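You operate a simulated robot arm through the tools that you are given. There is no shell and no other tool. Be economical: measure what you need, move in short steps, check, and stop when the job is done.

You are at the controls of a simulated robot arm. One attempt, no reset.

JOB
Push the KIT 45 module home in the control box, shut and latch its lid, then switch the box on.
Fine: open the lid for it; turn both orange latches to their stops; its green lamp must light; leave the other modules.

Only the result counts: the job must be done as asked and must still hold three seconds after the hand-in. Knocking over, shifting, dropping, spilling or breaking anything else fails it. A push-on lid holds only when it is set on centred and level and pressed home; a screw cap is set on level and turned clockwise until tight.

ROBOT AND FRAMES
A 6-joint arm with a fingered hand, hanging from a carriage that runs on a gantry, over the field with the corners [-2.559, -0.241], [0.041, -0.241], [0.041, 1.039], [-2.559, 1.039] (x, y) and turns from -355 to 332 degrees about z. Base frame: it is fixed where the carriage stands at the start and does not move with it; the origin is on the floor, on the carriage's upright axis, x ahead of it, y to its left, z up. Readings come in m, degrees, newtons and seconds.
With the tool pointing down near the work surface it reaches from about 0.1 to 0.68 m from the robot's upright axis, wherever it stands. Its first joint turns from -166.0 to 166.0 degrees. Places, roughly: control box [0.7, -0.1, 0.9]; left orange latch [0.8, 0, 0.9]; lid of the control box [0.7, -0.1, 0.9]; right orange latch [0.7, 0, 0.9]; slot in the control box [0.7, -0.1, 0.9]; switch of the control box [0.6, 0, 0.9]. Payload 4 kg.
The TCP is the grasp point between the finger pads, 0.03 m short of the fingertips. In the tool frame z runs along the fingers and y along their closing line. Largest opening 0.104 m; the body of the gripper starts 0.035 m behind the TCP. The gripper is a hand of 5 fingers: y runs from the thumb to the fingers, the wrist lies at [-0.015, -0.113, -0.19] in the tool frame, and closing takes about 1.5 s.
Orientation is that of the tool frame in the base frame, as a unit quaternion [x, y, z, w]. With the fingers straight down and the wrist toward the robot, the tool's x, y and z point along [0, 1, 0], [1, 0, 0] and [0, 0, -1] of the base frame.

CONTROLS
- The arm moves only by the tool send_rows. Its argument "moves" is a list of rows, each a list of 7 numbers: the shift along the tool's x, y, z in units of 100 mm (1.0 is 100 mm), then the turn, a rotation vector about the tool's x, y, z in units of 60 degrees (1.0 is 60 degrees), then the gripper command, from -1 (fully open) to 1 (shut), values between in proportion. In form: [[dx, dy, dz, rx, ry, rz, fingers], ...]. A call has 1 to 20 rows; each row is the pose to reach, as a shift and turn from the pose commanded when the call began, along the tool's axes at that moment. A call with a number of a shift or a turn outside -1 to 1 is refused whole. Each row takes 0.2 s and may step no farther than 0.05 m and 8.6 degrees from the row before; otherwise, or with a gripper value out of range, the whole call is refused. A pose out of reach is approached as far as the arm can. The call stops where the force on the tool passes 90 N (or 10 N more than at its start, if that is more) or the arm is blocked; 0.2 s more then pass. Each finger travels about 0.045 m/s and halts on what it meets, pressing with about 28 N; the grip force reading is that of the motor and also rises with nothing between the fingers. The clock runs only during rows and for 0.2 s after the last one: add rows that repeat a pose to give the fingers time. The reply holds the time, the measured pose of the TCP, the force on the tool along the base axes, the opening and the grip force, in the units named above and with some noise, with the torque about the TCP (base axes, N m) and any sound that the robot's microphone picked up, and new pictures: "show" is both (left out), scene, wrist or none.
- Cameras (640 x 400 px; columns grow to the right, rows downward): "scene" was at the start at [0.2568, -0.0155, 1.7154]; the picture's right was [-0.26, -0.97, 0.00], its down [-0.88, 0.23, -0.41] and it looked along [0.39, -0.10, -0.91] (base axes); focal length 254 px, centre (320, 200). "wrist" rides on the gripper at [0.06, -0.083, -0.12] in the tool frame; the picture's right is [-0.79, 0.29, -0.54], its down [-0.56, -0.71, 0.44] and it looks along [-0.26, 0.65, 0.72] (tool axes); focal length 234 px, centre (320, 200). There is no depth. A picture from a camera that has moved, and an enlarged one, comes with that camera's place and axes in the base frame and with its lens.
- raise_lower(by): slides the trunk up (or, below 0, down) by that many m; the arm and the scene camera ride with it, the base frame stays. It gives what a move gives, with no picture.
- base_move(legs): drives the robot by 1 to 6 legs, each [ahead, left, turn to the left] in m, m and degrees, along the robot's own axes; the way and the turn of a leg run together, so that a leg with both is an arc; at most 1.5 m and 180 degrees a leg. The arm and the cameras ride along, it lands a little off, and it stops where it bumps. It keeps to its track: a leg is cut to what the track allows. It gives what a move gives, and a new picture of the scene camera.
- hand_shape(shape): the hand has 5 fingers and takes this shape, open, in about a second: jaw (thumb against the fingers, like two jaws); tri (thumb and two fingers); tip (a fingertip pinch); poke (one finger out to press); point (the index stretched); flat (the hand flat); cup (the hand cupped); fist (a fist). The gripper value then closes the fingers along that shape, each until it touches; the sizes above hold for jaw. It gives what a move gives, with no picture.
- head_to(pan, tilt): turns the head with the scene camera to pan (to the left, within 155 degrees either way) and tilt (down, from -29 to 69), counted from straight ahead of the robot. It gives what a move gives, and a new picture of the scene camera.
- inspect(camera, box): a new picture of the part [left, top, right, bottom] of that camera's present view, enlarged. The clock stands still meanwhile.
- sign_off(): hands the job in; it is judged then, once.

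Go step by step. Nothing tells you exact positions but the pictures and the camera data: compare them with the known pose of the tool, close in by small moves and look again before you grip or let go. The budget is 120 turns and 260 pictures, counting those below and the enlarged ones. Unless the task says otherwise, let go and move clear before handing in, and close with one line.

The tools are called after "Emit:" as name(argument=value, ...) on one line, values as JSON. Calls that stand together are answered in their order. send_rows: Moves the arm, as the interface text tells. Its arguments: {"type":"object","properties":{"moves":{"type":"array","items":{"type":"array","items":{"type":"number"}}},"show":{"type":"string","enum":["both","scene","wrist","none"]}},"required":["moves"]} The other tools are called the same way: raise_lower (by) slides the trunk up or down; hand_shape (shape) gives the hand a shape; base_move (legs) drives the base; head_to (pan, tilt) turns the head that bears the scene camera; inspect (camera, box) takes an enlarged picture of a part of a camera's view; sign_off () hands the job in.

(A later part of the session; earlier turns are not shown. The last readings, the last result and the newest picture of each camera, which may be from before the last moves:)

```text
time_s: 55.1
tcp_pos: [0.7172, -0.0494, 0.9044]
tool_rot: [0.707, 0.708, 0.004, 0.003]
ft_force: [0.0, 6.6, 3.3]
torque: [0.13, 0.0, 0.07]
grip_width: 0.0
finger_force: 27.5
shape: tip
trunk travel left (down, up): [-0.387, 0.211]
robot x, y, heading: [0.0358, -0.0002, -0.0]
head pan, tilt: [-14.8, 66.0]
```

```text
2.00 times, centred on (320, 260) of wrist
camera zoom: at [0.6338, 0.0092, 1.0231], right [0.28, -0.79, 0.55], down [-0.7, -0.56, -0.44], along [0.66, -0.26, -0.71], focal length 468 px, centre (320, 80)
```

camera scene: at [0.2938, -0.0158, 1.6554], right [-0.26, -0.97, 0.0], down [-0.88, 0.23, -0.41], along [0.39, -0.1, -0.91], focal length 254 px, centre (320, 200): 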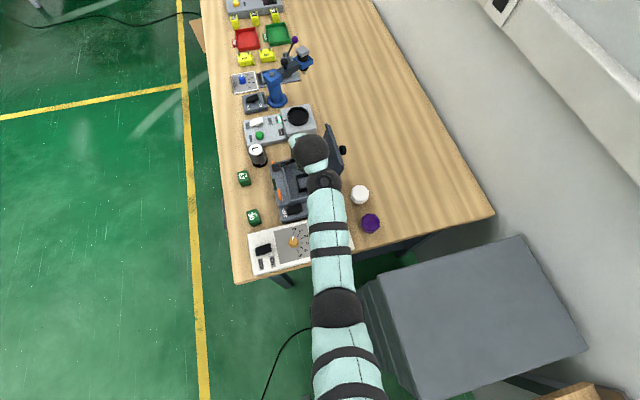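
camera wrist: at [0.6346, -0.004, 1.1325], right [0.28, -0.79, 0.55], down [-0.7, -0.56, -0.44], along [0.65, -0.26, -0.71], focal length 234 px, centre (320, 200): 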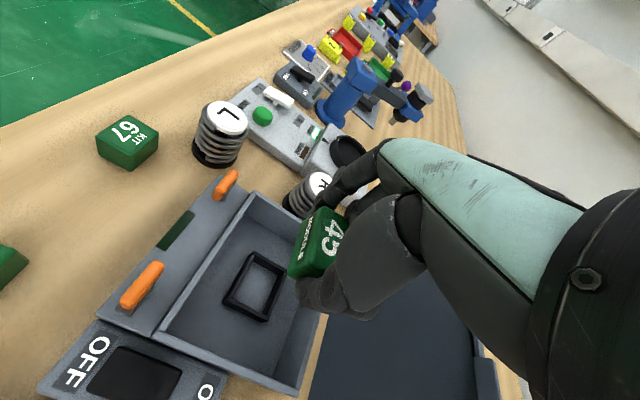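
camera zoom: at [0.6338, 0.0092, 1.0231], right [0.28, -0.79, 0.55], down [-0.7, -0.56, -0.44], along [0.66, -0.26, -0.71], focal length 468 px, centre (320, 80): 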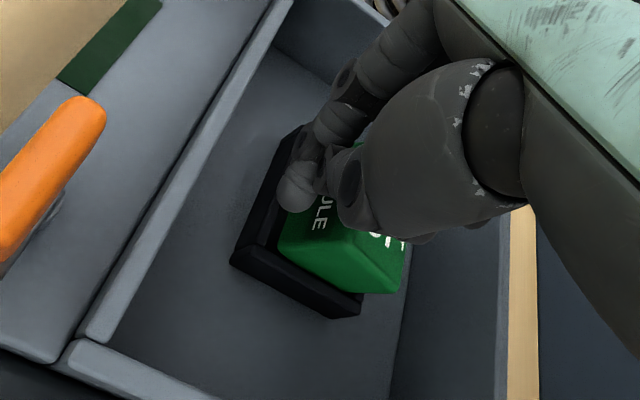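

Contact at 6.6 N. I'm continuing the push a little.

Emit:
send_rows(moves=[[-0.03, 0, 0, 0, 0, 0, 1], [-0.06, 0, 0, 0, 0, 0, 1], [-0.08, 0, 0, 0, 0, 0, 1]], show="none")

Emit:
inspect(camera="wrist", box=[220, 160, 420, 360])

```text
time_s: 55.9
tcp_pos: [0.7178, -0.0507, 0.9041]
tool_rot: [0.705, 0.709, 0.005, 0.002]
ft_force: [-6.6, 28.8, 12.7]
torque: [0.6, 0.02, 0.24]
grip_width: 0.0
finger_force: 27.9
shape: tip
trunk travel left (down, up): [-0.387, 0.211]
robot x, y, heading: [0.0405, 0.0008, 0.0]
head pan, tilt: [-14.8, 66.0]
```

```text
2.00 times, centred on (320, 260) of wrist
camera zoom: at [0.634, 0.0068, 1.0229], right [0.29, -0.79, 0.54], down [-0.7, -0.56, -0.45], along [0.66, -0.25, -0.71], focal length 468 px, centre (320, 80)
```

zoom: 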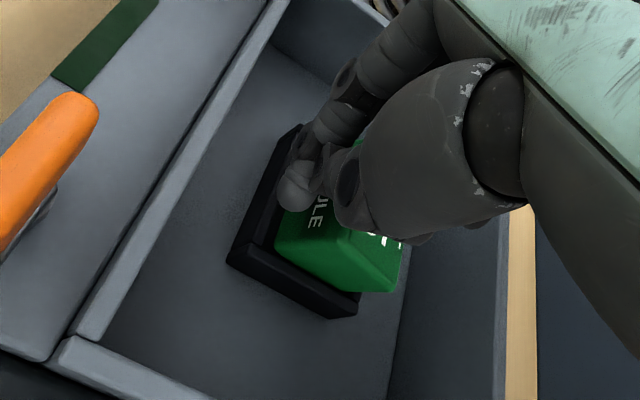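

The push is blocked because the module is wedged at a tilt, so it needs a regrip. I'll back away, rise and look down at it.

Emit:
send_rows(moves=[[0.1, 0, 0, 0, 0, 0, 1], [0.2, 0, 0, 0, 0, 0, 1], [0.2, 0, -0.3, 0, 0, 0, 1], [0.2, 0, -0.7, 0, 0, 0, 0], [0.2, -0.3, -0.9, 0, 0, 0.07, -0.3], [0.2, -0.6, -0.9, 0, 0, 0.14, -0.3]], show="none")

Emit:
inspect(camera="wrist", box=[240, 140, 400, 300])

Emit:
inspect(camera="scene", box=[270, 140, 340, 210])

```text
time_s: 57.3
tcp_pos: [0.6543, -0.0423, 0.9939]
tool_rot: [0.757, 0.653, 0.004, 0.003]
ft_force: [-0.4, 0.5, 0.7]
torque: [0.02, -0.01, -0.01]
grip_width: 0.0587
finger_force: 0.1
shape: tip
trunk travel left (down, up): [-0.387, 0.211]
robot x, y, heading: [0.0362, -0.0013, 0.0]
head pan, tilt: [-14.8, 66.0]
```

```text
2.50 times, centred on (320, 220) of wrist
camera zoom: at [0.5808, 0.0289, 1.1133], right [0.16, -0.82, 0.54], down [-0.78, -0.45, -0.44], along [0.61, -0.35, -0.71], focal length 585 px, centre (320, 150)
```

zoom: 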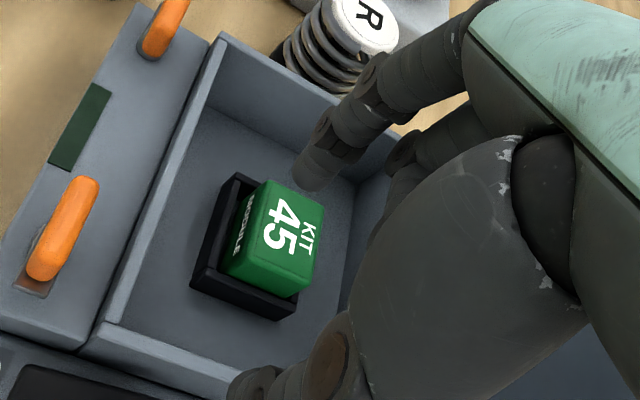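

```text
5.71 times, centred on (305, 175) of scene
camera zoom: at [0.2937, -0.0157, 1.6554], right [-0.26, -0.97, 0.0], down [-0.88, 0.23, -0.41], along [0.39, -0.1, -0.91], focal length 1450 px, centre (406, 343)
```

zoom: 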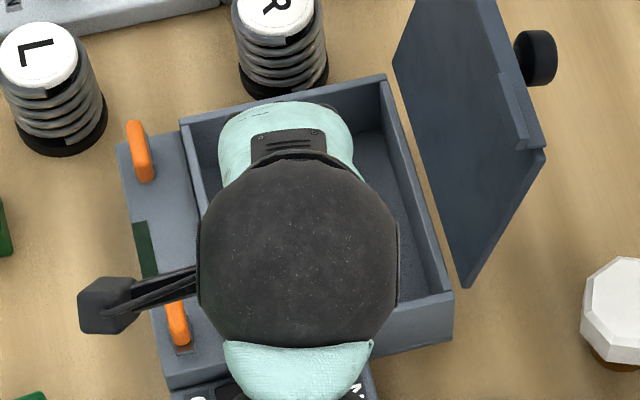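

The push seems to have dropped the module nearly upright in the frame. I'm zooming in closer.

Emit:
inspect(camera="wrist", box=[280, 175, 335, 225])

Emit:
send_rows(moves=[[0.3, -0.3, -0.3, 0, 0, 0, 0], [0.6, -0.6, -0.4, 0, 0, 0, 0], [0.9, -0.9, -0.4, 0, 0, 0, 0]], show="none")

Emit:
inspect(camera="scene", box=[270, 140, 340, 210])

```text
8.00 times, centred on (308, 200) of wrist
camera zoom: at [0.5808, 0.0289, 1.1133], right [0.16, -0.82, 0.54], down [-0.78, -0.45, -0.44], along [0.61, -0.35, -0.71], focal length 1873 px, centre (420, 200)
```

zoom: 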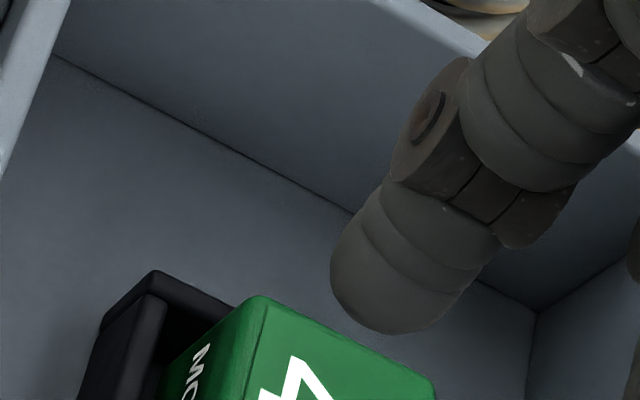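

```text
refused: row 1 steps farther than a row can; nothing moved
```

```text
5.71 times, centred on (305, 175) of scene
camera zoom: at [0.2937, -0.0157, 1.6554], right [-0.26, -0.97, 0.0], down [-0.88, 0.23, -0.41], along [0.39, -0.1, -0.91], focal length 1450 px, centre (406, 343)
```

zoom: 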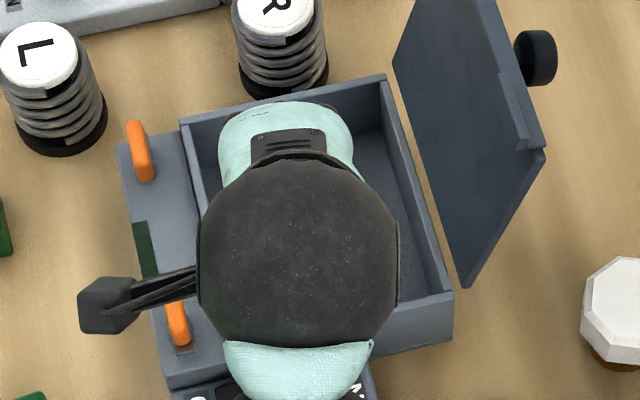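

Emit:
send_rows(moves=[[0.25, -0.25, -0.2, 0, 0, 0, 0], [0.5, -0.5, -0.4, 0, 0, 0, 0], [0.8, -0.8, -0.4, 0, 0, 0, 0]], show="none")

Emit:
inspect(camera="scene", box=[270, 140, 340, 210])

Emit:
inspect(camera="wrist", box=[280, 130, 380, 210])

```text
time_s: 58.1
tcp_pos: [0.5858, 0.0509, 1.0312]
tool_rot: [0.756, 0.654, 0.005, 0.004]
ft_force: [0.6, -0.3, 0.8]
torque: [0.05, 0.0, 0.01]
grip_width: 0.0524
finger_force: 0.0
shape: tip
trunk travel left (down, up): [-0.387, 0.211]
robot x, y, heading: [0.0399, -0.0013, -0.1]
head pan, tilt: [-14.8, 66.0]
```

```text
5.71 times, centred on (305, 175) of scene
camera zoom: at [0.2938, -0.0158, 1.6554], right [-0.26, -0.97, 0.0], down [-0.88, 0.23, -0.41], along [0.39, -0.1, -0.91], focal length 1450 px, centre (406, 343)
```

zoom: 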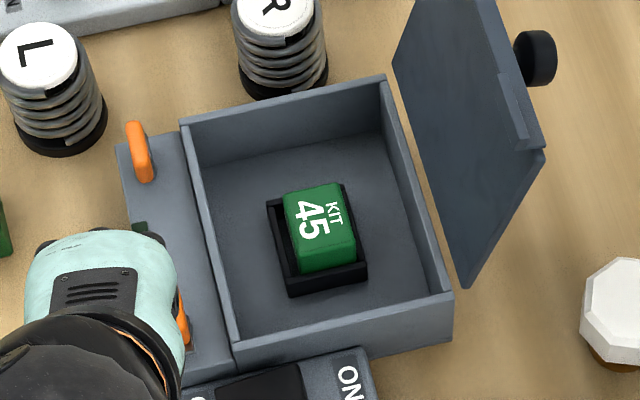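

```text
5.00 times, centred on (330, 170) of wrist
camera zoom: at [0.5118, 0.1218, 1.1509], right [0.16, -0.82, 0.54], down [-0.77, -0.45, -0.45], along [0.61, -0.35, -0.71], focal length 1171 px, centre (270, 350)
```

zoom: 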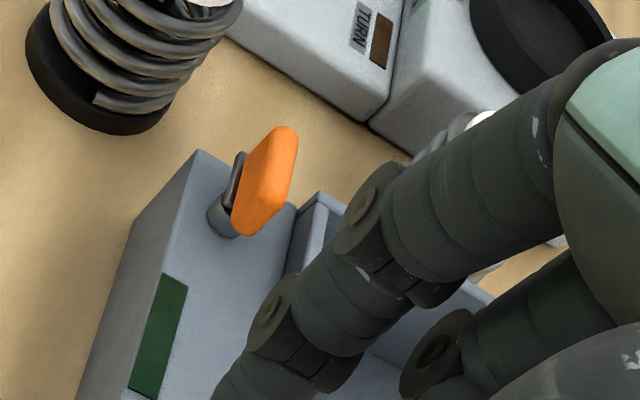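

KIT 45 now stands upright inside the frame, resting a little toward its -y side. I'll press down on its centre near (0.715, -0.070) with closed fingertips to see how deep it goes.

Emit:
send_rows(moves=[[-0.25, 0.25, 0, 0, 0, 0, 1], [-0.5, 0.5, 0, 0, 0, -0.05, 1], [-0.75, 0.8, 0, 0, 0, -0.1, 1], [-0.98, 0.98, 0, 0, 0, -0.14, 1]], show="none")

```text
time_s: 59.1
tcp_pos: [0.6742, -0.0642, 1.0358]
tool_rot: [0.723, 0.691, 0.012, -0.001]
ft_force: [-3.1, 6.8, -1.5]
torque: [-0.44, -0.15, -0.08]
grip_width: 0.0
finger_force: 23.6
shape: tip
trunk travel left (down, up): [-0.387, 0.211]
robot x, y, heading: [0.0406, -0.0005, 0.0]
head pan, tilt: [-14.8, 66.0]
```

There is an unexpected 7 N sideways, so I'm checking for contact.

Emit:
send_rows(moves=[[0, 0, 0, 0, 0, 0, 1], [0, 0, 0, 0, 0, 0, 1]], show="both")

```text
time_s: 59.7
tcp_pos: [0.6718, -0.0589, 1.0344]
tool_rot: [0.708, 0.706, 0.004, 0.004]
ft_force: [-0.5, 0.6, -0.4]
torque: [-0.01, 0.0, 0.01]
grip_width: 0.0
finger_force: 27.3
shape: tip
trunk travel left (down, up): [-0.387, 0.211]
robot x, y, heading: [0.0375, -0.0035, -0.1]
head pan, tilt: [-14.8, 66.0]
camera scene: at [0.2938, -0.0158, 1.6554], right [-0.26, -0.97, 0.0], down [-0.88, 0.23, -0.41], along [0.39, -0.1, -0.91], focal length 254 px, centre (320, 200)
camera wrist: at [0.5891, 0.0001, 1.1529], right [0.28, -0.79, 0.55], down [-0.7, -0.56, -0.44], along [0.65, -0.26, -0.71], focal length 234 px, centre (320, 200)
```

scene: 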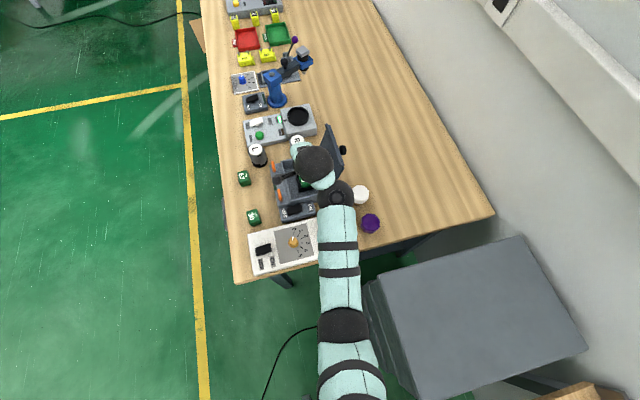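
wrist: 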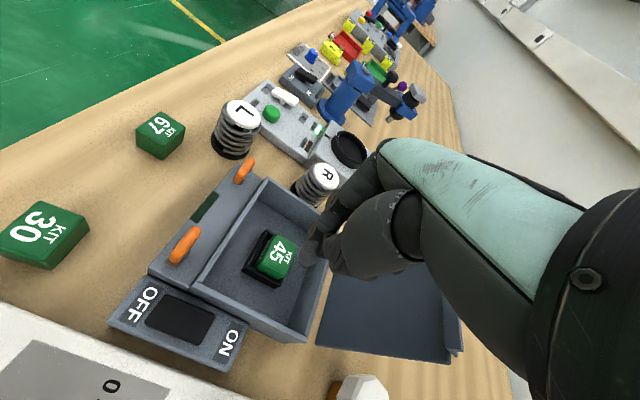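

That was only transient. I'm zooming on the module in its frame.

Emit:
inspect(camera="wrist", box=[230, 220, 310, 300])

```text
5.00 times, centred on (270, 260) of wrist
camera zoom: at [0.5891, 0.0001, 1.1529], right [0.28, -0.79, 0.55], down [-0.7, -0.56, -0.44], along [0.65, -0.26, -0.71], focal length 1171 px, centre (570, -100)
```

zoom: 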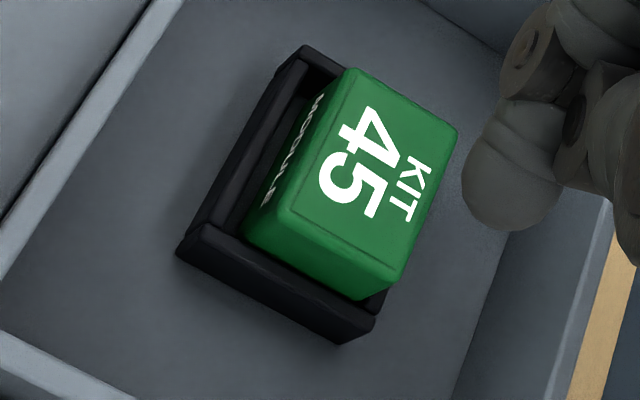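

I'm moving the closed fingertips over the module's centre and down to just above it.

Emit:
send_rows(moves=[[-0.05, 0.25, 0, 0, 0, 0, 1], [-0.1, 0.43, 0.1, 0, 0, 0, 1], [-0.1, 0.43, 0.5, 0, 0, 0, 1], [-0.1, 0.43, 0.85, 0, 0, 0, 1], [-0.1, 0.43, 1.0, 0, 0, 0, 1], [-0.1, 0.43, 1.0, 0, 0, 0, 1]], show="none")

Emit:
inspect(camera="wrist", box=[220, 160, 400, 320])

```text
time_s: 61.1
tcp_pos: [0.716, -0.0703, 0.9351]
tool_rot: [0.708, 0.707, 0.004, 0.003]
ft_force: [0.0, 0.2, -0.2]
torque: [0.02, 0.0, -0.02]
grip_width: 0.0001
finger_force: 27.6
shape: tip
trunk travel left (down, up): [-0.387, 0.211]
robot x, y, heading: [0.0371, 0.0, 0.1]
head pan, tilt: [-14.8, 66.0]
```

```text
2.50 times, centred on (310, 240) of wrist
camera zoom: at [0.6321, -0.0108, 1.0542], right [0.28, -0.79, 0.55], down [-0.7, -0.56, -0.44], along [0.65, -0.26, -0.71], focal length 585 px, centre (345, 100)
```

zoom: 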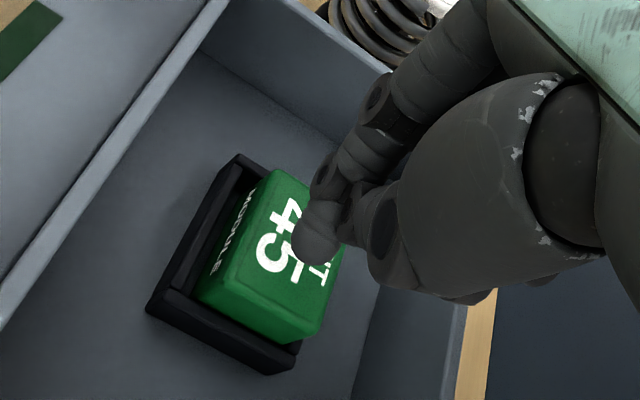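

Emit:
send_rows(moves=[[0.02, 0, 0.1, 0, 0, 0, 1], [0.02, 0, 0.2, 0, 0, 0, 1], [0.02, 0, 0.26, 0, 0, 0, 1], [0.02, 0, 0.32, 0, 0, 0, 1]], show="none")

Emit:
inspect(camera="wrist", box=[220, 160, 400, 320])

```text
time_s: 62.1
tcp_pos: [0.7169, -0.0703, 0.9055]
tool_rot: [0.707, 0.707, 0.005, 0.005]
ft_force: [-1.7, -0.5, 9.0]
torque: [-0.01, -0.07, 0.01]
grip_width: 0.0
finger_force: 28.0
shape: tip
trunk travel left (down, up): [-0.387, 0.211]
robot x, y, heading: [0.0369, -0.0007, -0.0]
head pan, tilt: [-14.8, 66.0]
```

```text
2.50 times, centred on (310, 240) of wrist
camera zoom: at [0.6335, -0.0103, 1.0239], right [0.28, -0.79, 0.55], down [-0.7, -0.56, -0.45], along [0.66, -0.26, -0.71], focal length 585 px, centre (345, 100)
```

zoom: 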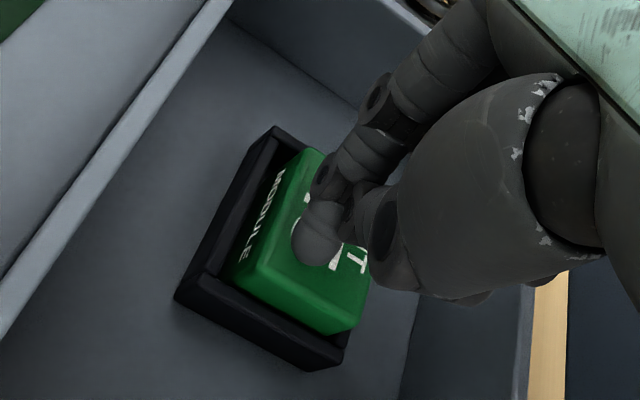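

Contact is at tip height of about 0.875. I'm pushing further, in small steps.

Emit:
send_rows(moves=[[0.03, 0, 0.05, 0, 0, 0, 1], [0.03, 0, 0.1, 0, 0, 0, 1], [0.03, 0, 0.14, 0, 0, 0, 1]], show="none")

Emit:
inspect(camera="wrist", box=[220, 160, 400, 320])

```text
time_s: 62.9
tcp_pos: [0.7249, -0.0688, 0.8995]
tool_rot: [0.707, 0.707, 0.01, 0.012]
ft_force: [-7.4, -0.5, 51.7]
torque: [0.14, -0.3, 0.03]
grip_width: 0.0054
finger_force: 28.0
shape: tip
trunk travel left (down, up): [-0.387, 0.211]
robot x, y, heading: [0.0387, 0.0028, -0.1]
head pan, tilt: [-14.8, 66.0]
```

```text
2.50 times, centred on (310, 240) of wrist
camera zoom: at [0.6397, -0.0089, 1.0164], right [0.27, -0.79, 0.55], down [-0.69, -0.56, -0.46], along [0.67, -0.26, -0.7], focal length 585 px, centre (345, 100)
```

zoom: 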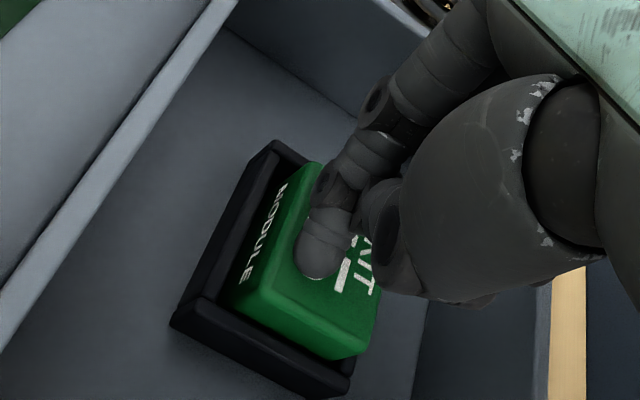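

I'm pushing with 52 N now. I'll retract and check how the module sits.

Emit:
send_rows(moves=[[0, 0, -0.2, 0, 0, 0, 1], [0, 0, -0.6, 0, 0, 0, 1], [0, 0, -1.0, 0, 0, 0, 1]], show="none")

Emit:
send_rows(moves=[[0.1, -0.4, -0.2, 0, 0, 0, 1], [0.3, -0.8, -0.2, 0, 0, 0, 1], [0.6, -1.0, -0.2, 0, 0, 0, 1], [1.0, -1.0, -0.2, 0, 0, 0, 1]], show="none")

Emit:
inspect(camera="scene", box=[270, 140, 340, 210])

Emit:
inspect(camera="wrist", box=[240, 120, 400, 280])

```text
time_s: 63.7
tcp_pos: [0.7117, -0.0668, 0.9876]
tool_rot: [0.707, 0.707, 0.002, 0.002]
ft_force: [0.5, 0.9, 0.1]
torque: [0.0, 0.05, -0.02]
grip_width: 0.0
finger_force: 28.2
shape: tip
trunk travel left (down, up): [-0.387, 0.211]
robot x, y, heading: [0.0379, 0.0018, -0.0]
head pan, tilt: [-14.8, 66.0]
```

```text
time_s: 64.7
tcp_pos: [0.6124, 0.0325, 1.0074]
tool_rot: [0.707, 0.707, 0.003, 0.004]
ft_force: [0.6, -0.3, -0.5]
torque: [0.01, 0.01, 0.0]
grip_width: 0.0
finger_force: 27.9
shape: tip
trunk travel left (down, up): [-0.387, 0.211]
robot x, y, heading: [0.0367, -0.0012, -0.1]
head pan, tilt: [-14.8, 66.0]
```

```text
5.71 times, centred on (305, 175) of scene
camera zoom: at [0.2938, -0.0159, 1.6554], right [-0.26, -0.97, 0.0], down [-0.88, 0.23, -0.41], along [0.39, -0.1, -0.91], focal length 1450 px, centre (406, 343)
```

zoom: 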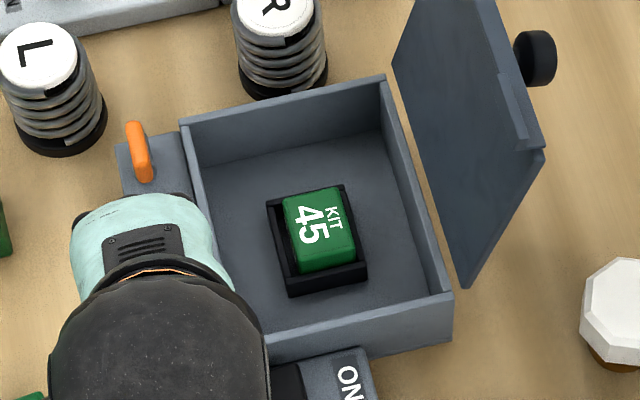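

```text
2.50 times, centred on (320, 200) of wrist
camera zoom: at [0.5282, 0.0908, 1.1264], right [0.28, -0.79, 0.55], down [-0.7, -0.56, -0.44], along [0.65, -0.26, -0.71], focal length 585 px, centre (320, 200)
```

zoom: 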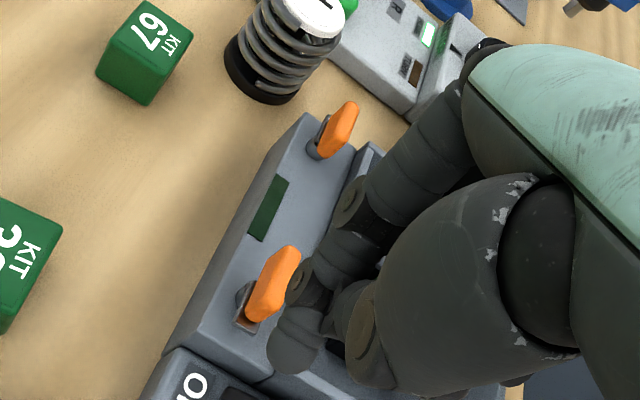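

The module is inside the frame, upright, touching the -y and -x sides with a few mm of play. I'll press again, dragging it toward the centre (+y, +x) as I push home harder.

Emit:
send_rows(moves=[[-0.3, 0.2, 0, 0, 0, 0, 1], [-0.6, 0.5, 0, 0, 0, 0, 1], [-0.85, 0.85, 0, 0, 0, 0, 1], [-1.0, 1.0, 0.1, 0, 0, 0, 1], [-1.0, 1.0, 0.5, 0, 0, 0, 1], [-1.0, 1.0, 0.8, 0, 0, 0, 1]], show="none")

Emit:
send_rows(moves=[[0, 0, 0.15, 0, 0, 0, 1], [0, 0, 0.24, 0, 0, 0, 1], [0, 0, 0.29, 0, 0, 0, 1], [0.03, 0.02, 0.29, 0, 0, 0, 1], [0.06, 0.04, 0.29, 0, 0, 0, 1], [0.06, 0.04, 0.29, 0, 0, 0, 1]], show="none")

Emit:
inspect(camera="wrist", box=[220, 160, 400, 320])

```text
time_s: 66.1
tcp_pos: [0.7159, -0.0674, 0.9291]
tool_rot: [0.708, 0.707, 0.004, 0.004]
ft_force: [0.1, 0.0, -0.1]
torque: [-0.01, 0.02, -0.01]
grip_width: 0.0002
finger_force: 28.3
shape: tip
trunk travel left (down, up): [-0.387, 0.211]
robot x, y, heading: [0.0347, -0.0001, -0.1]
head pan, tilt: [-14.8, 66.0]
```

```text
time_s: 67.5
tcp_pos: [0.721, -0.0612, 0.9018]
tool_rot: [0.708, 0.707, 0.004, 0.006]
ft_force: [-5.7, -4.6, 23.9]
torque: [-0.15, -0.23, -0.1]
grip_width: 0.0019
finger_force: 28.1
shape: tip
trunk travel left (down, up): [-0.387, 0.211]
robot x, y, heading: [0.0377, 0.001, -0.2]
head pan, tilt: [-14.8, 66.0]
```

```text
2.50 times, centred on (310, 240) of wrist
camera zoom: at [0.6376, -0.0024, 1.0204], right [0.28, -0.79, 0.55], down [-0.7, -0.56, -0.45], along [0.66, -0.26, -0.71], focal length 585 px, centre (345, 100)
```

zoom: 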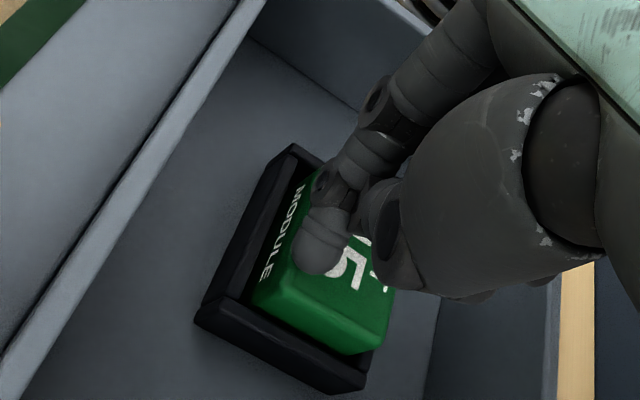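

Emit:
send_rows(moves=[[0, -0.03, 0.05, 0, 0, 0, 1], [0, -0.06, 0.1, 0, 0, 0, 1], [0, -0.06, 0.14, 0, 0, 0, 1], [0, -0.06, 0.17, 0, 0, 0, 1]], show="none")

Emit:
inspect(camera="wrist", box=[220, 160, 400, 320])

```text
time_s: 68.5
tcp_pos: [0.7278, -0.0606, 0.8954]
tool_rot: [0.707, 0.707, 0.012, 0.014]
ft_force: [4.2, -2.8, 49.9]
torque: [0.0, -0.12, 0.03]
grip_width: 0.0072
finger_force: 28.3
shape: tip
trunk travel left (down, up): [-0.387, 0.211]
robot x, y, heading: [0.0357, 0.0025, -0.0]
head pan, tilt: [-14.8, 66.0]
```

```text
2.50 times, centred on (310, 240) of wrist
camera zoom: at [0.6405, -0.0016, 1.0124], right [0.27, -0.79, 0.56], down [-0.69, -0.56, -0.46], along [0.67, -0.26, -0.69], focal length 585 px, centre (345, 100)
```

zoom: 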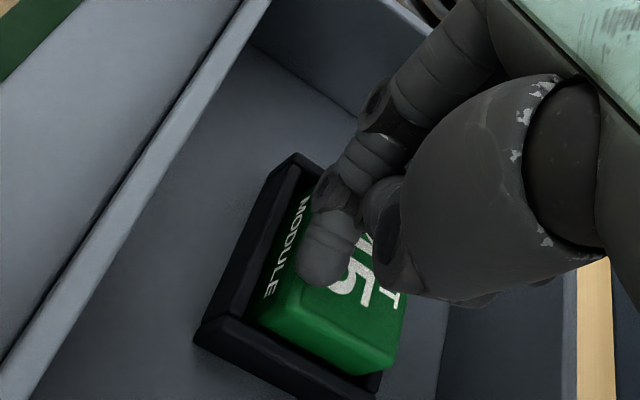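

Pressing on the +y side lowers it, so the -y bottom edge must be perched on the frame's -y wall. I'll pinch it high along x and slide it a few mm toward +y until it drops in.

Emit:
send_rows(moves=[[0, 0, -0.3, 0, 0, 0, 1], [0, 0, -0.6, 0, 0, 0, 0.5], [0, 0, -0.8, 0, 0, 0.07, -0.1], [0, 0, -0.8, 0, 0, 0.14, -0.15], [0, 0, -0.8, 0, 0, 0.14, -0.15], [0, 0, -0.8, 0, 0, 0.14, -0.15], [0, 0, -0.8, 0, 0, 0.14, -0.15]], show="none")

Emit:
inspect(camera="wrist", box=[220, 160, 400, 340])

```text
time_s: 70.1
tcp_pos: [0.7108, -0.0604, 0.9611]
tool_rot: [0.757, 0.653, 0.004, 0.003]
ft_force: [-0.7, 0.7, 0.0]
torque: [-0.01, 0.0, -0.03]
grip_width: 0.0595
finger_force: 0.0
shape: tip
trunk travel left (down, up): [-0.387, 0.211]
robot x, y, heading: [0.0372, 0.0006, -0.1]
head pan, tilt: [-14.8, 66.0]
```

```text
2.22 times, centred on (310, 250) of wrist
camera zoom: at [0.6378, 0.0105, 1.0801], right [0.16, -0.82, 0.54], down [-0.78, -0.45, -0.44], along [0.61, -0.35, -0.71], focal length 520 px, centre (342, 89)
```

zoom: 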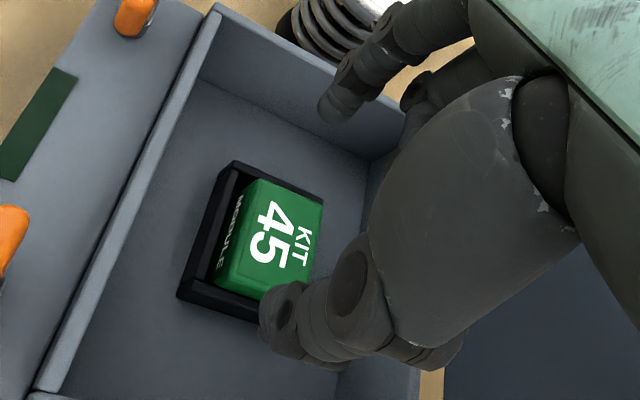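

I need a clearer view to be sure, so I'll move the hand aside and zoom the scene camera tightly on the frame.

Emit:
send_rows(moves=[[0.2, -0.3, -0.2, 0, 0, 0, -0.15], [0.5, -0.6, -0.3, 0, 0, 0, -0.15], [0.85, -0.9, -0.3, 0, 0, 0, -0.15]], show="none")

Emit:
inspect(camera="scene", box=[292, 168, 322, 193])

```text
time_s: 70.9
tcp_pos: [0.6338, 0.039, 0.9952]
tool_rot: [0.757, 0.653, 0.003, 0.003]
ft_force: [0.4, 0.2, 0.1]
torque: [0.01, -0.02, -0.02]
grip_width: 0.0592
finger_force: 0.1
shape: tip
trunk travel left (down, up): [-0.387, 0.211]
robot x, y, heading: [0.0424, -0.0, -0.4]
head pan, tilt: [-14.8, 66.0]
```

```text
16.00 times, centred on (307, 180) of scene
camera zoom: at [0.2938, -0.0158, 1.6554], right [-0.26, -0.97, 0.0], down [-0.88, 0.23, -0.41], along [0.39, -0.1, -0.91], focal length 4060 px, centre (528, 512)
```

zoom: 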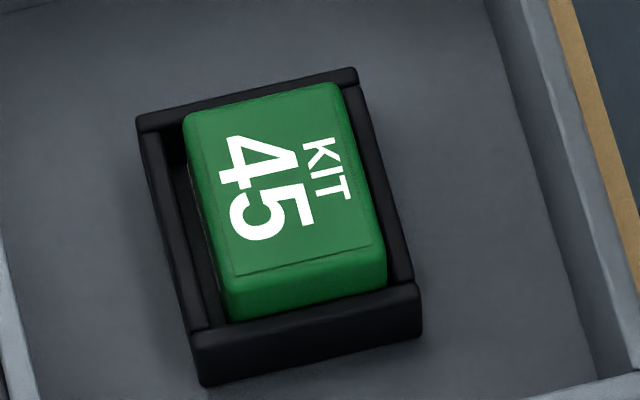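

The tight view shows KIT 45 flat inside the frame, bottom on the floor, about 15 mm standing proud as its height implies. Next I'll go back to the knob of the open lid by the way I left it.

Emit:
send_rows(moves=[[0, 0, -0.4, 0, 0, -0.07, -0.2], [0, 0, -0.8, 0, 0, -0.14, -0.2], [0, 0, -1.0, 0, 0, -0.14, -0.2]], show="none")

Emit:
send_rows(moves=[[-0.3, 0.2, -0.1, 0, 0, 0, -0.2], [-0.65, 0.5, -0.1, 0, 0, 0, -0.2], [-1.0, 0.84, -0.1, 0, 0, 0, -0.2]], show="none")

Emit:
send_rows(moves=[[-0.4, 0, 0, 0, 0, 0, -0.2], [-0.8, 0, 0, 0, 0, 0, -0.2], [-1.0, 0, 0, 0, 0, 0, -0.2]], show="none")

```text
time_s: 71.7
tcp_pos: [0.6387, 0.0366, 1.0877]
tool_rot: [0.707, 0.707, 0.004, 0.003]
ft_force: [0.0, 1.0, 0.4]
torque: [0.03, 0.04, 0.0]
grip_width: 0.0622
finger_force: 0.1
shape: tip
out of reach, approached as far as the arm can: row 3
trunk travel left (down, up): [-0.387, 0.211]
robot x, y, heading: [0.0398, -0.002, -0.1]
head pan, tilt: [-14.8, 66.0]
```

```text
time_s: 72.7
tcp_pos: [0.738, -0.1141, 1.1105]
tool_rot: [0.832, 0.547, 0.082, -0.046]
ft_force: [0.6, -0.6, -0.2]
torque: [0.04, -0.02, 0.03]
grip_width: 0.0622
finger_force: 0.0
shape: tip
out of reach, approached as far as the arm can: row 2
trunk travel left (down, up): [-0.387, 0.211]
robot x, y, heading: [0.0383, 0.0003, -0.0]
head pan, tilt: [-14.8, 66.0]
stopped in row 3: the arm was blocked; the commanded pose is now the measured one
```

```text
time_s: 73.5
tcp_pos: [0.6975, -0.2042, 1.0935]
tool_rot: [0.832, 0.547, 0.084, -0.046]
ft_force: [-0.4, 0.6, 0.6]
torque: [0.03, -0.01, 0.04]
grip_width: 0.062
finger_force: 0.1
shape: tip
trunk travel left (down, up): [-0.387, 0.211]
robot x, y, heading: [0.0411, 0.0005, -0.1]
head pan, tilt: [-14.8, 66.0]
```

The arm skewed near a joint limit, and nothing was touched. I'll restore the upright orientation above the knob.

Emit:
send_rows(moves=[[0.02, 0.04, 0.03, 0.013, -0.044, -0.097, -0.2], [0.05, 0.09, 0.05, 0.026, -0.088, -0.194, -0.2], [0.08, 0.14, 0.08, 0.039, -0.133, -0.291, -0.2], [0.1, 0.18, 0.1, 0.0516, -0.177, -0.388, -0.2], [0.1, 0.18, 0.1, 0.0516, -0.177, -0.388, -0.2]], show="wrist")

Emit:
inspect(camera="scene", box=[260, 120, 370, 220])

```text
time_s: 74.7
tcp_pos: [0.7214, -0.1994, 1.0857]
tool_rot: [0.707, 0.708, -0.002, -0.001]
ft_force: [0.5, 0.0, 1.3]
torque: [0.04, 0.03, -0.01]
grip_width: 0.0623
finger_force: 0.0
shape: tip
trunk travel left (down, up): [-0.387, 0.211]
robot x, y, heading: [0.0343, 0.0034, -0.2]
head pan, tilt: [-14.8, 66.0]
camera wrist: at [0.6388, -0.1402, 1.2054], right [0.29, -0.79, 0.54], down [-0.71, -0.56, -0.43], along [0.65, -0.26, -0.72], focal length 234 px, centre (320, 200)
```

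wrist: 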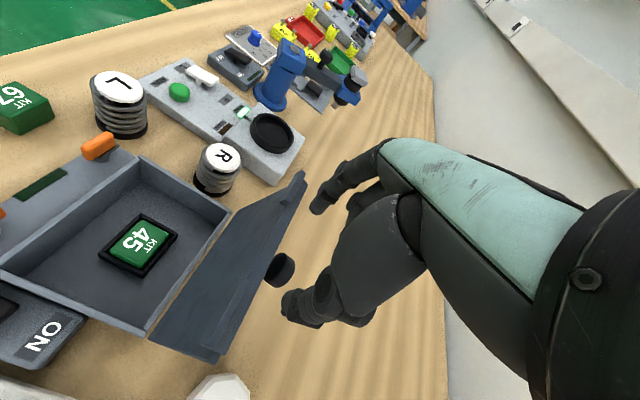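

```text
4.00 times, centred on (315, 170) of scene
camera zoom: at [0.2939, -0.0157, 1.6554], right [-0.26, -0.97, 0.0], down [-0.88, 0.23, -0.41], along [0.39, -0.1, -0.91], focal length 1015 px, centre (340, 320)
```

zoom: 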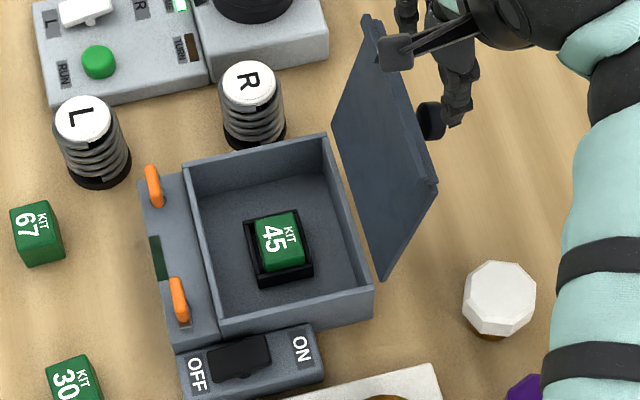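

The knob is at about (0.724, -0.204, 0.989). I'm coming down over it, with a check part way.

Emit:
send_rows(moves=[[-0.05, 0.01, 0.25, 0, 0, 0, -0.2], [-0.05, 0.01, 0.5, 0, 0, 0, -0.2], [-0.05, 0.01, 0.65, 0, 0, 0, -0.2]], show="none")

Emit:
inspect(camera="wrist", box=[220, 160, 420, 340])

```text
time_s: 75.5
tcp_pos: [0.7212, -0.2013, 1.0195]
tool_rot: [0.706, 0.708, -0.001, 0.0]
ft_force: [-0.6, -0.2, -0.4]
torque: [0.0, 0.02, -0.01]
grip_width: 0.0622
finger_force: 0.0
shape: tip
trunk travel left (down, up): [-0.387, 0.211]
robot x, y, heading: [0.0347, -0.004, -0.0]
head pan, tilt: [-14.8, 66.0]
```

```text
2.22 times, centred on (320, 250) of wrist
camera zoom: at [0.6392, -0.1434, 1.1395], right [0.29, -0.79, 0.54], down [-0.71, -0.56, -0.43], along [0.65, -0.26, -0.72], focal length 520 px, centre (320, 89)
```

zoom: 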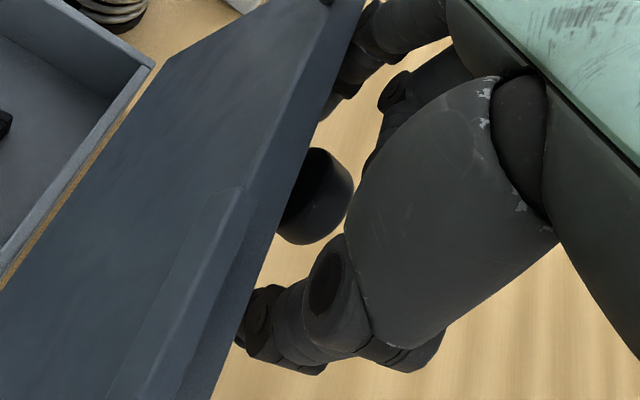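

Emit:
send_rows(moves=[[-0.06, 0.03, 0.1, 0, 0, 0, -0.2], [-0.06, 0.03, 0.18, 0, 0, 0, -0.2], [-0.06, 0.03, 0.18, 0, 0, 0, 0.4], [-0.06, 0.03, 0.18, 0, 0, 0, 1], [-0.06, 0.03, 0.18, 0, 0, 0, 1], [-0.06, 0.03, 0.18, 0, 0, 0, 1], [-0.06, 0.03, 0.18, 0, 0, 0, 1], [-0.06, 0.03, 0.18, 0, 0, 0, 1]], show="none")

Emit:
inspect(camera="wrist", box=[220, 160, 420, 340])

```text
time_s: 77.3
tcp_pos: [0.7246, -0.2081, 0.9994]
tool_rot: [0.707, 0.707, -0.001, -0.001]
ft_force: [1.1, 2.8, -6.0]
torque: [-0.02, -0.08, -0.05]
grip_width: 0.0182
finger_force: 27.6
shape: tip
trunk travel left (down, up): [-0.387, 0.211]
robot x, y, heading: [0.0367, 0.001, -0.3]
head pan, tilt: [-14.8, 66.0]
```

```text
2.22 times, centred on (320, 250) of wrist
camera zoom: at [0.6424, -0.1487, 1.1205], right [0.29, -0.79, 0.54], down [-0.71, -0.56, -0.43], along [0.64, -0.26, -0.72], focal length 520 px, centre (320, 89)
```

zoom: 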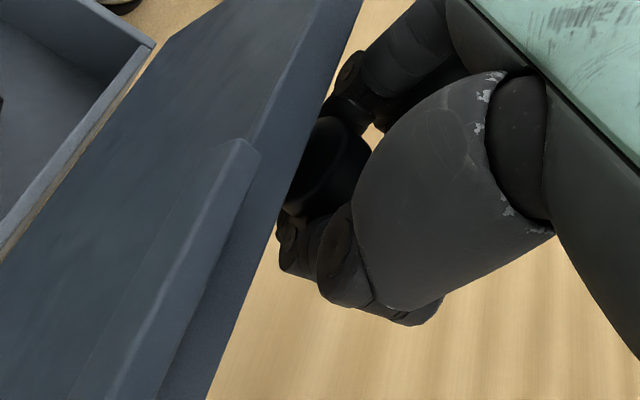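

The knob is gripped again. I'm swinging the lid back up along the reverse arc.

Emit:
send_rows(moves=[[0.073, 0, -0.06, 0, 0, 0, 1], [0.151, 0, -0.109, 0, 0, 0, 1], [0.233, 0, -0.153, 0, 0, 0, 1], [0.319, 0, -0.191, 0, 0, 0, 1], [0.407, 0, -0.22, 0, 0, 0, 1], [0.498, 0, -0.242, 0, 0, 0, 1], [0.59, 0, -0.256, 0, 0, 0, 1], [0.683, 0, -0.262, 0, 0, 0, 1]], show="wrist")

```text
time_s: 79.1
tcp_pos: [0.7248, -0.1405, 1.0273]
tool_rot: [0.707, 0.707, -0.002, 0.0]
ft_force: [0.0, 0.2, -0.6]
torque: [0.01, 0.0, -0.01]
grip_width: 0.0147
finger_force: 27.9
shape: tip
trunk travel left (down, up): [-0.387, 0.211]
robot x, y, heading: [0.0365, 0.0013, 0.2]
head pan, tilt: [-14.8, 66.0]
camera wrist: at [0.6434, -0.0817, 1.1474], right [0.29, -0.79, 0.54], down [-0.71, -0.56, -0.43], along [0.65, -0.26, -0.72], focal length 234 px, centre (320, 200)
```

wrist: 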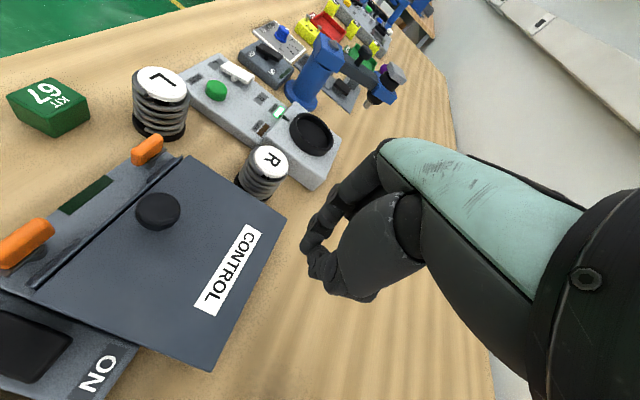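

The lid came past vertical, slipped off and fell shut. I'm checking that it's fully seated and looking at the latches closely.

Emit:
inspect(camera="wrist", box=[0, 120, 300, 400])

Emit:
inspect(camera="scene", box=[265, 140, 335, 220])

```text
1.43 times, centred on (150, 260) of wrist
camera zoom: at [0.6434, -0.0817, 1.1474], right [0.29, -0.79, 0.54], down [-0.71, -0.56, -0.43], along [0.65, -0.26, -0.72], focal length 334 px, centre (563, 114)
```

zoom: 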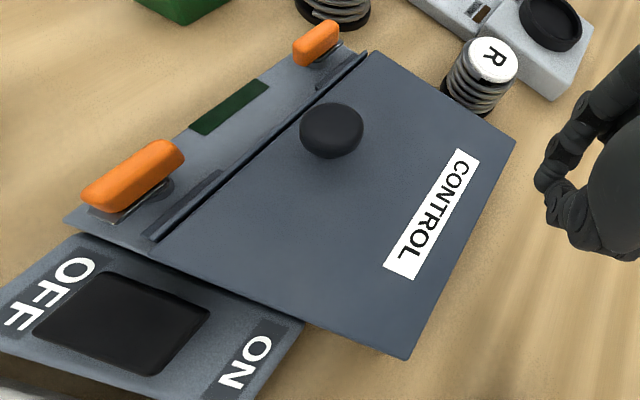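

```text
5.00 times, centred on (300, 180) of scene
camera zoom: at [0.2938, -0.0157, 1.6555], right [-0.26, -0.97, 0.0], down [-0.88, 0.23, -0.41], along [0.39, -0.1, -0.91], focal length 1269 px, centre (420, 300)
```

zoom: 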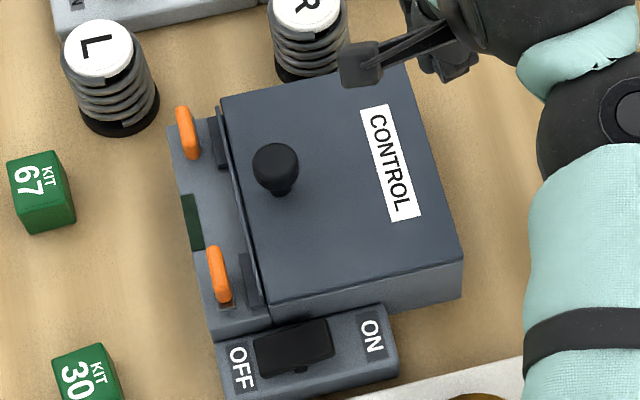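

The lid is closed. I'm zooming hard on both latches to find their pivots.

Emit:
inspect(camera="wrist", box=[0, 200, 80, 280])

Emit:
inspect(camera="wrist", box=[115, 120, 195, 190])

Emit:
inspect(camera="scene", box=[262, 155, 292, 205])

```text
5.00 times, centred on (40, 240) of wrist
camera zoom: at [0.6434, -0.0817, 1.1474], right [0.29, -0.79, 0.54], down [-0.71, -0.56, -0.43], along [0.65, -0.26, -0.72], focal length 1171 px, centre (1720, 0)
```

zoom: 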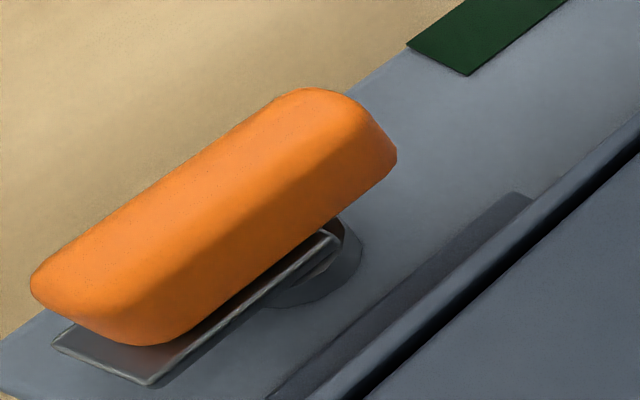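

```text
5.71 times, centred on (155, 155) of wrist
camera zoom: at [0.6434, -0.0817, 1.1474], right [0.29, -0.79, 0.54], down [-0.71, -0.56, -0.43], along [0.65, -0.26, -0.72], focal length 1338 px, centre (1263, 457)
```

zoom: 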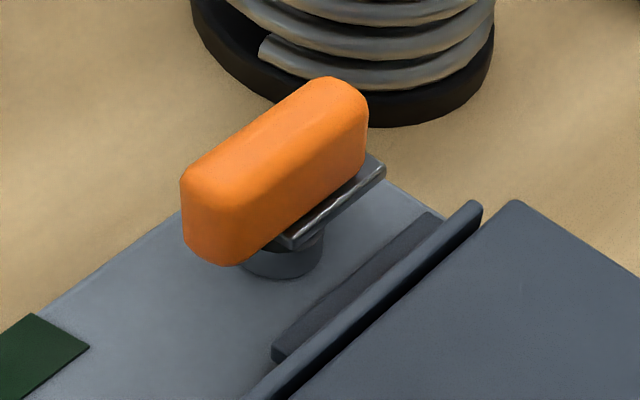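

```text
8.00 times, centred on (277, 180) of scene
camera zoom: at [0.2938, -0.0157, 1.6555], right [-0.26, -0.97, 0.0], down [-0.88, 0.23, -0.41], along [0.39, -0.1, -0.91], focal length 2030 px, centre (664, 360)
```

zoom: 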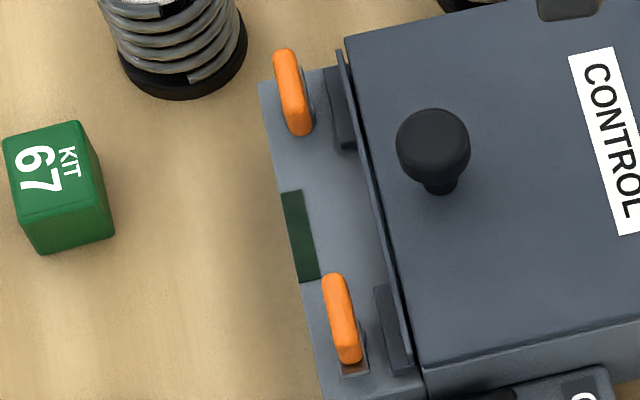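

Both tongues pivot at the inner ends of the handles (right pivot ≈(0.680, 0.026), left ≈(0.766, 0.026)), and both must swing inward by 90° so that they point -y over the lid tabs. I'll go to the front side of the right latch with closed fingertips.

Emit:
send_rows(moves=[[0.25, -0.15, -0.1, 0, 0, 0, 1], [0.6, -0.35, -0.1, 0, 0, 0, 1], [1.0, -0.55, 0, 0, 0, 0, 1]], show="none")

Emit:
send_rows(moves=[[0.4, -0.1, 0.1, 0, 0, 0, 1], [0.8, -0.12, 0.2, 0, 0, 0, 1], [0.98, -0.12, 0.5, 0, 0, 0, 1], [0.98, -0.12, 0.7, 0, 0, 0, 1]], show="wrist")

Emit:
inspect(camera="wrist", box=[200, 140, 420, 360])

```text
time_s: 79.9
tcp_pos: [0.6681, -0.0407, 1.0298]
tool_rot: [0.707, 0.707, -0.001, 0.0]
ft_force: [0.8, -1.2, 0.8]
torque: [0.02, 0.01, 0.01]
grip_width: 0.0145
finger_force: 27.7
shape: tip
trunk travel left (down, up): [-0.387, 0.211]
robot x, y, heading: [0.0372, 0.0018, -0.0]
head pan, tilt: [-14.8, 66.0]
```

```text
time_s: 80.9
tcp_pos: [0.6561, 0.0578, 0.9615]
tool_rot: [0.707, 0.707, -0.001, 0.0]
ft_force: [-0.5, 0.0, -0.2]
torque: [0.01, -0.01, 0.02]
grip_width: 0.0142
finger_force: 28.2
shape: tip
trunk travel left (down, up): [-0.387, 0.211]
robot x, y, heading: [0.0408, 0.0004, 0.0]
head pan, tilt: [-14.8, 66.0]
camera wrist: at [0.5744, 0.1169, 1.0808], right [0.29, -0.79, 0.54], down [-0.71, -0.56, -0.43], along [0.65, -0.26, -0.72], focal length 234 px, centre (320, 200)
```

wrist: 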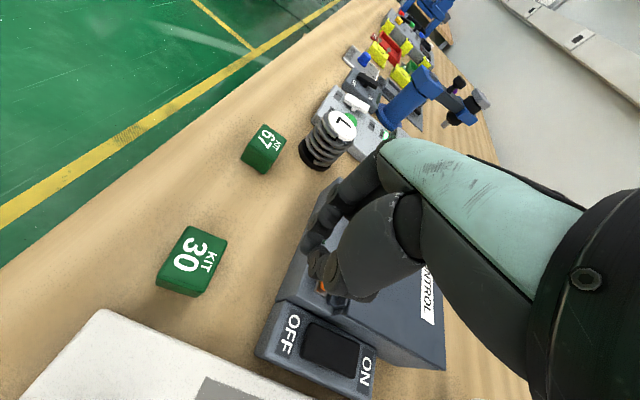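

```text
1.82 times, centred on (310, 250) of wrist
camera zoom: at [0.5744, 0.1169, 1.0808], right [0.29, -0.79, 0.54], down [-0.71, -0.56, -0.43], along [0.65, -0.26, -0.72], focal length 426 px, centre (338, 109)
```

zoom: 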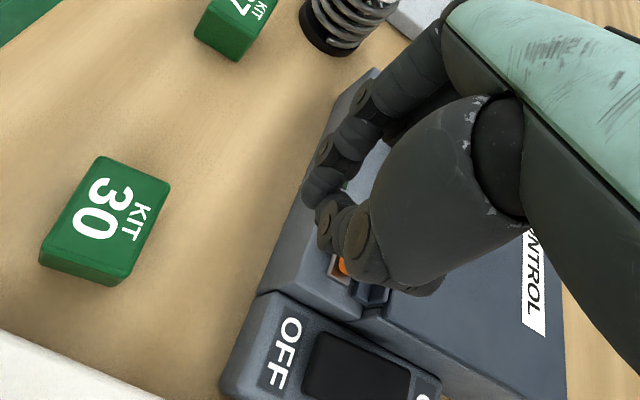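

The fingers closed crooked after the slip, so I'll reopen and close them to reset the tip, then look.

Emit:
send_rows(moves=[[0.05, 0, 0, 0, 0, 0, 0.3], [0.05, 0, 0, 0, 0, 0, 0.3], [0.05, 0, 0, 0, 0, 0, 0.3], [0.05, 0, 0, 0, 0, 0, 0.7], [0.05, 0, 0, 0, 0, 0, 1], [0.05, 0, 0, 0, 0, 0, 1], [0.05, 0, 0, 0, 0, 0, 1], [0.05, 0, 0, 0, 0, 0, 1]], show="none")

Emit:
inspect(camera="wrist", box=[250, 180, 370, 300])

```text
time_s: 82.7
tcp_pos: [0.6568, 0.0632, 0.9581]
tool_rot: [0.707, 0.708, -0.001, 0.0]
ft_force: [-0.6, -0.3, 0.1]
torque: [-0.01, -0.01, 0.01]
grip_width: 0.0
finger_force: 28.3
shape: tip
trunk travel left (down, up): [-0.387, 0.211]
robot x, y, heading: [0.0356, -0.003, -0.1]
head pan, tilt: [-14.8, 66.0]
```

```text
3.33 times, centred on (310, 240) of wrist
camera zoom: at [0.5745, 0.1215, 1.0793], right [0.29, -0.79, 0.54], down [-0.71, -0.56, -0.43], along [0.65, -0.26, -0.72], focal length 781 px, centre (353, 67)
```

zoom: 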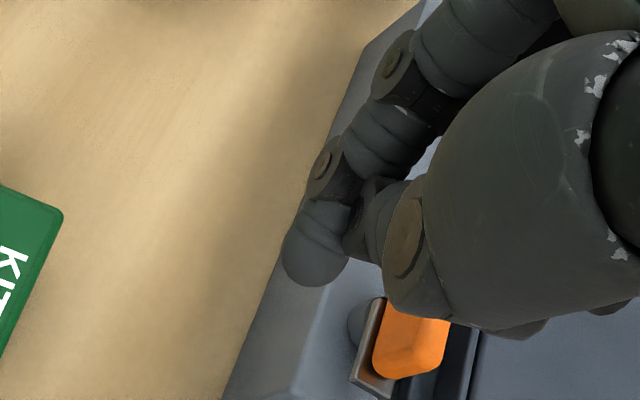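

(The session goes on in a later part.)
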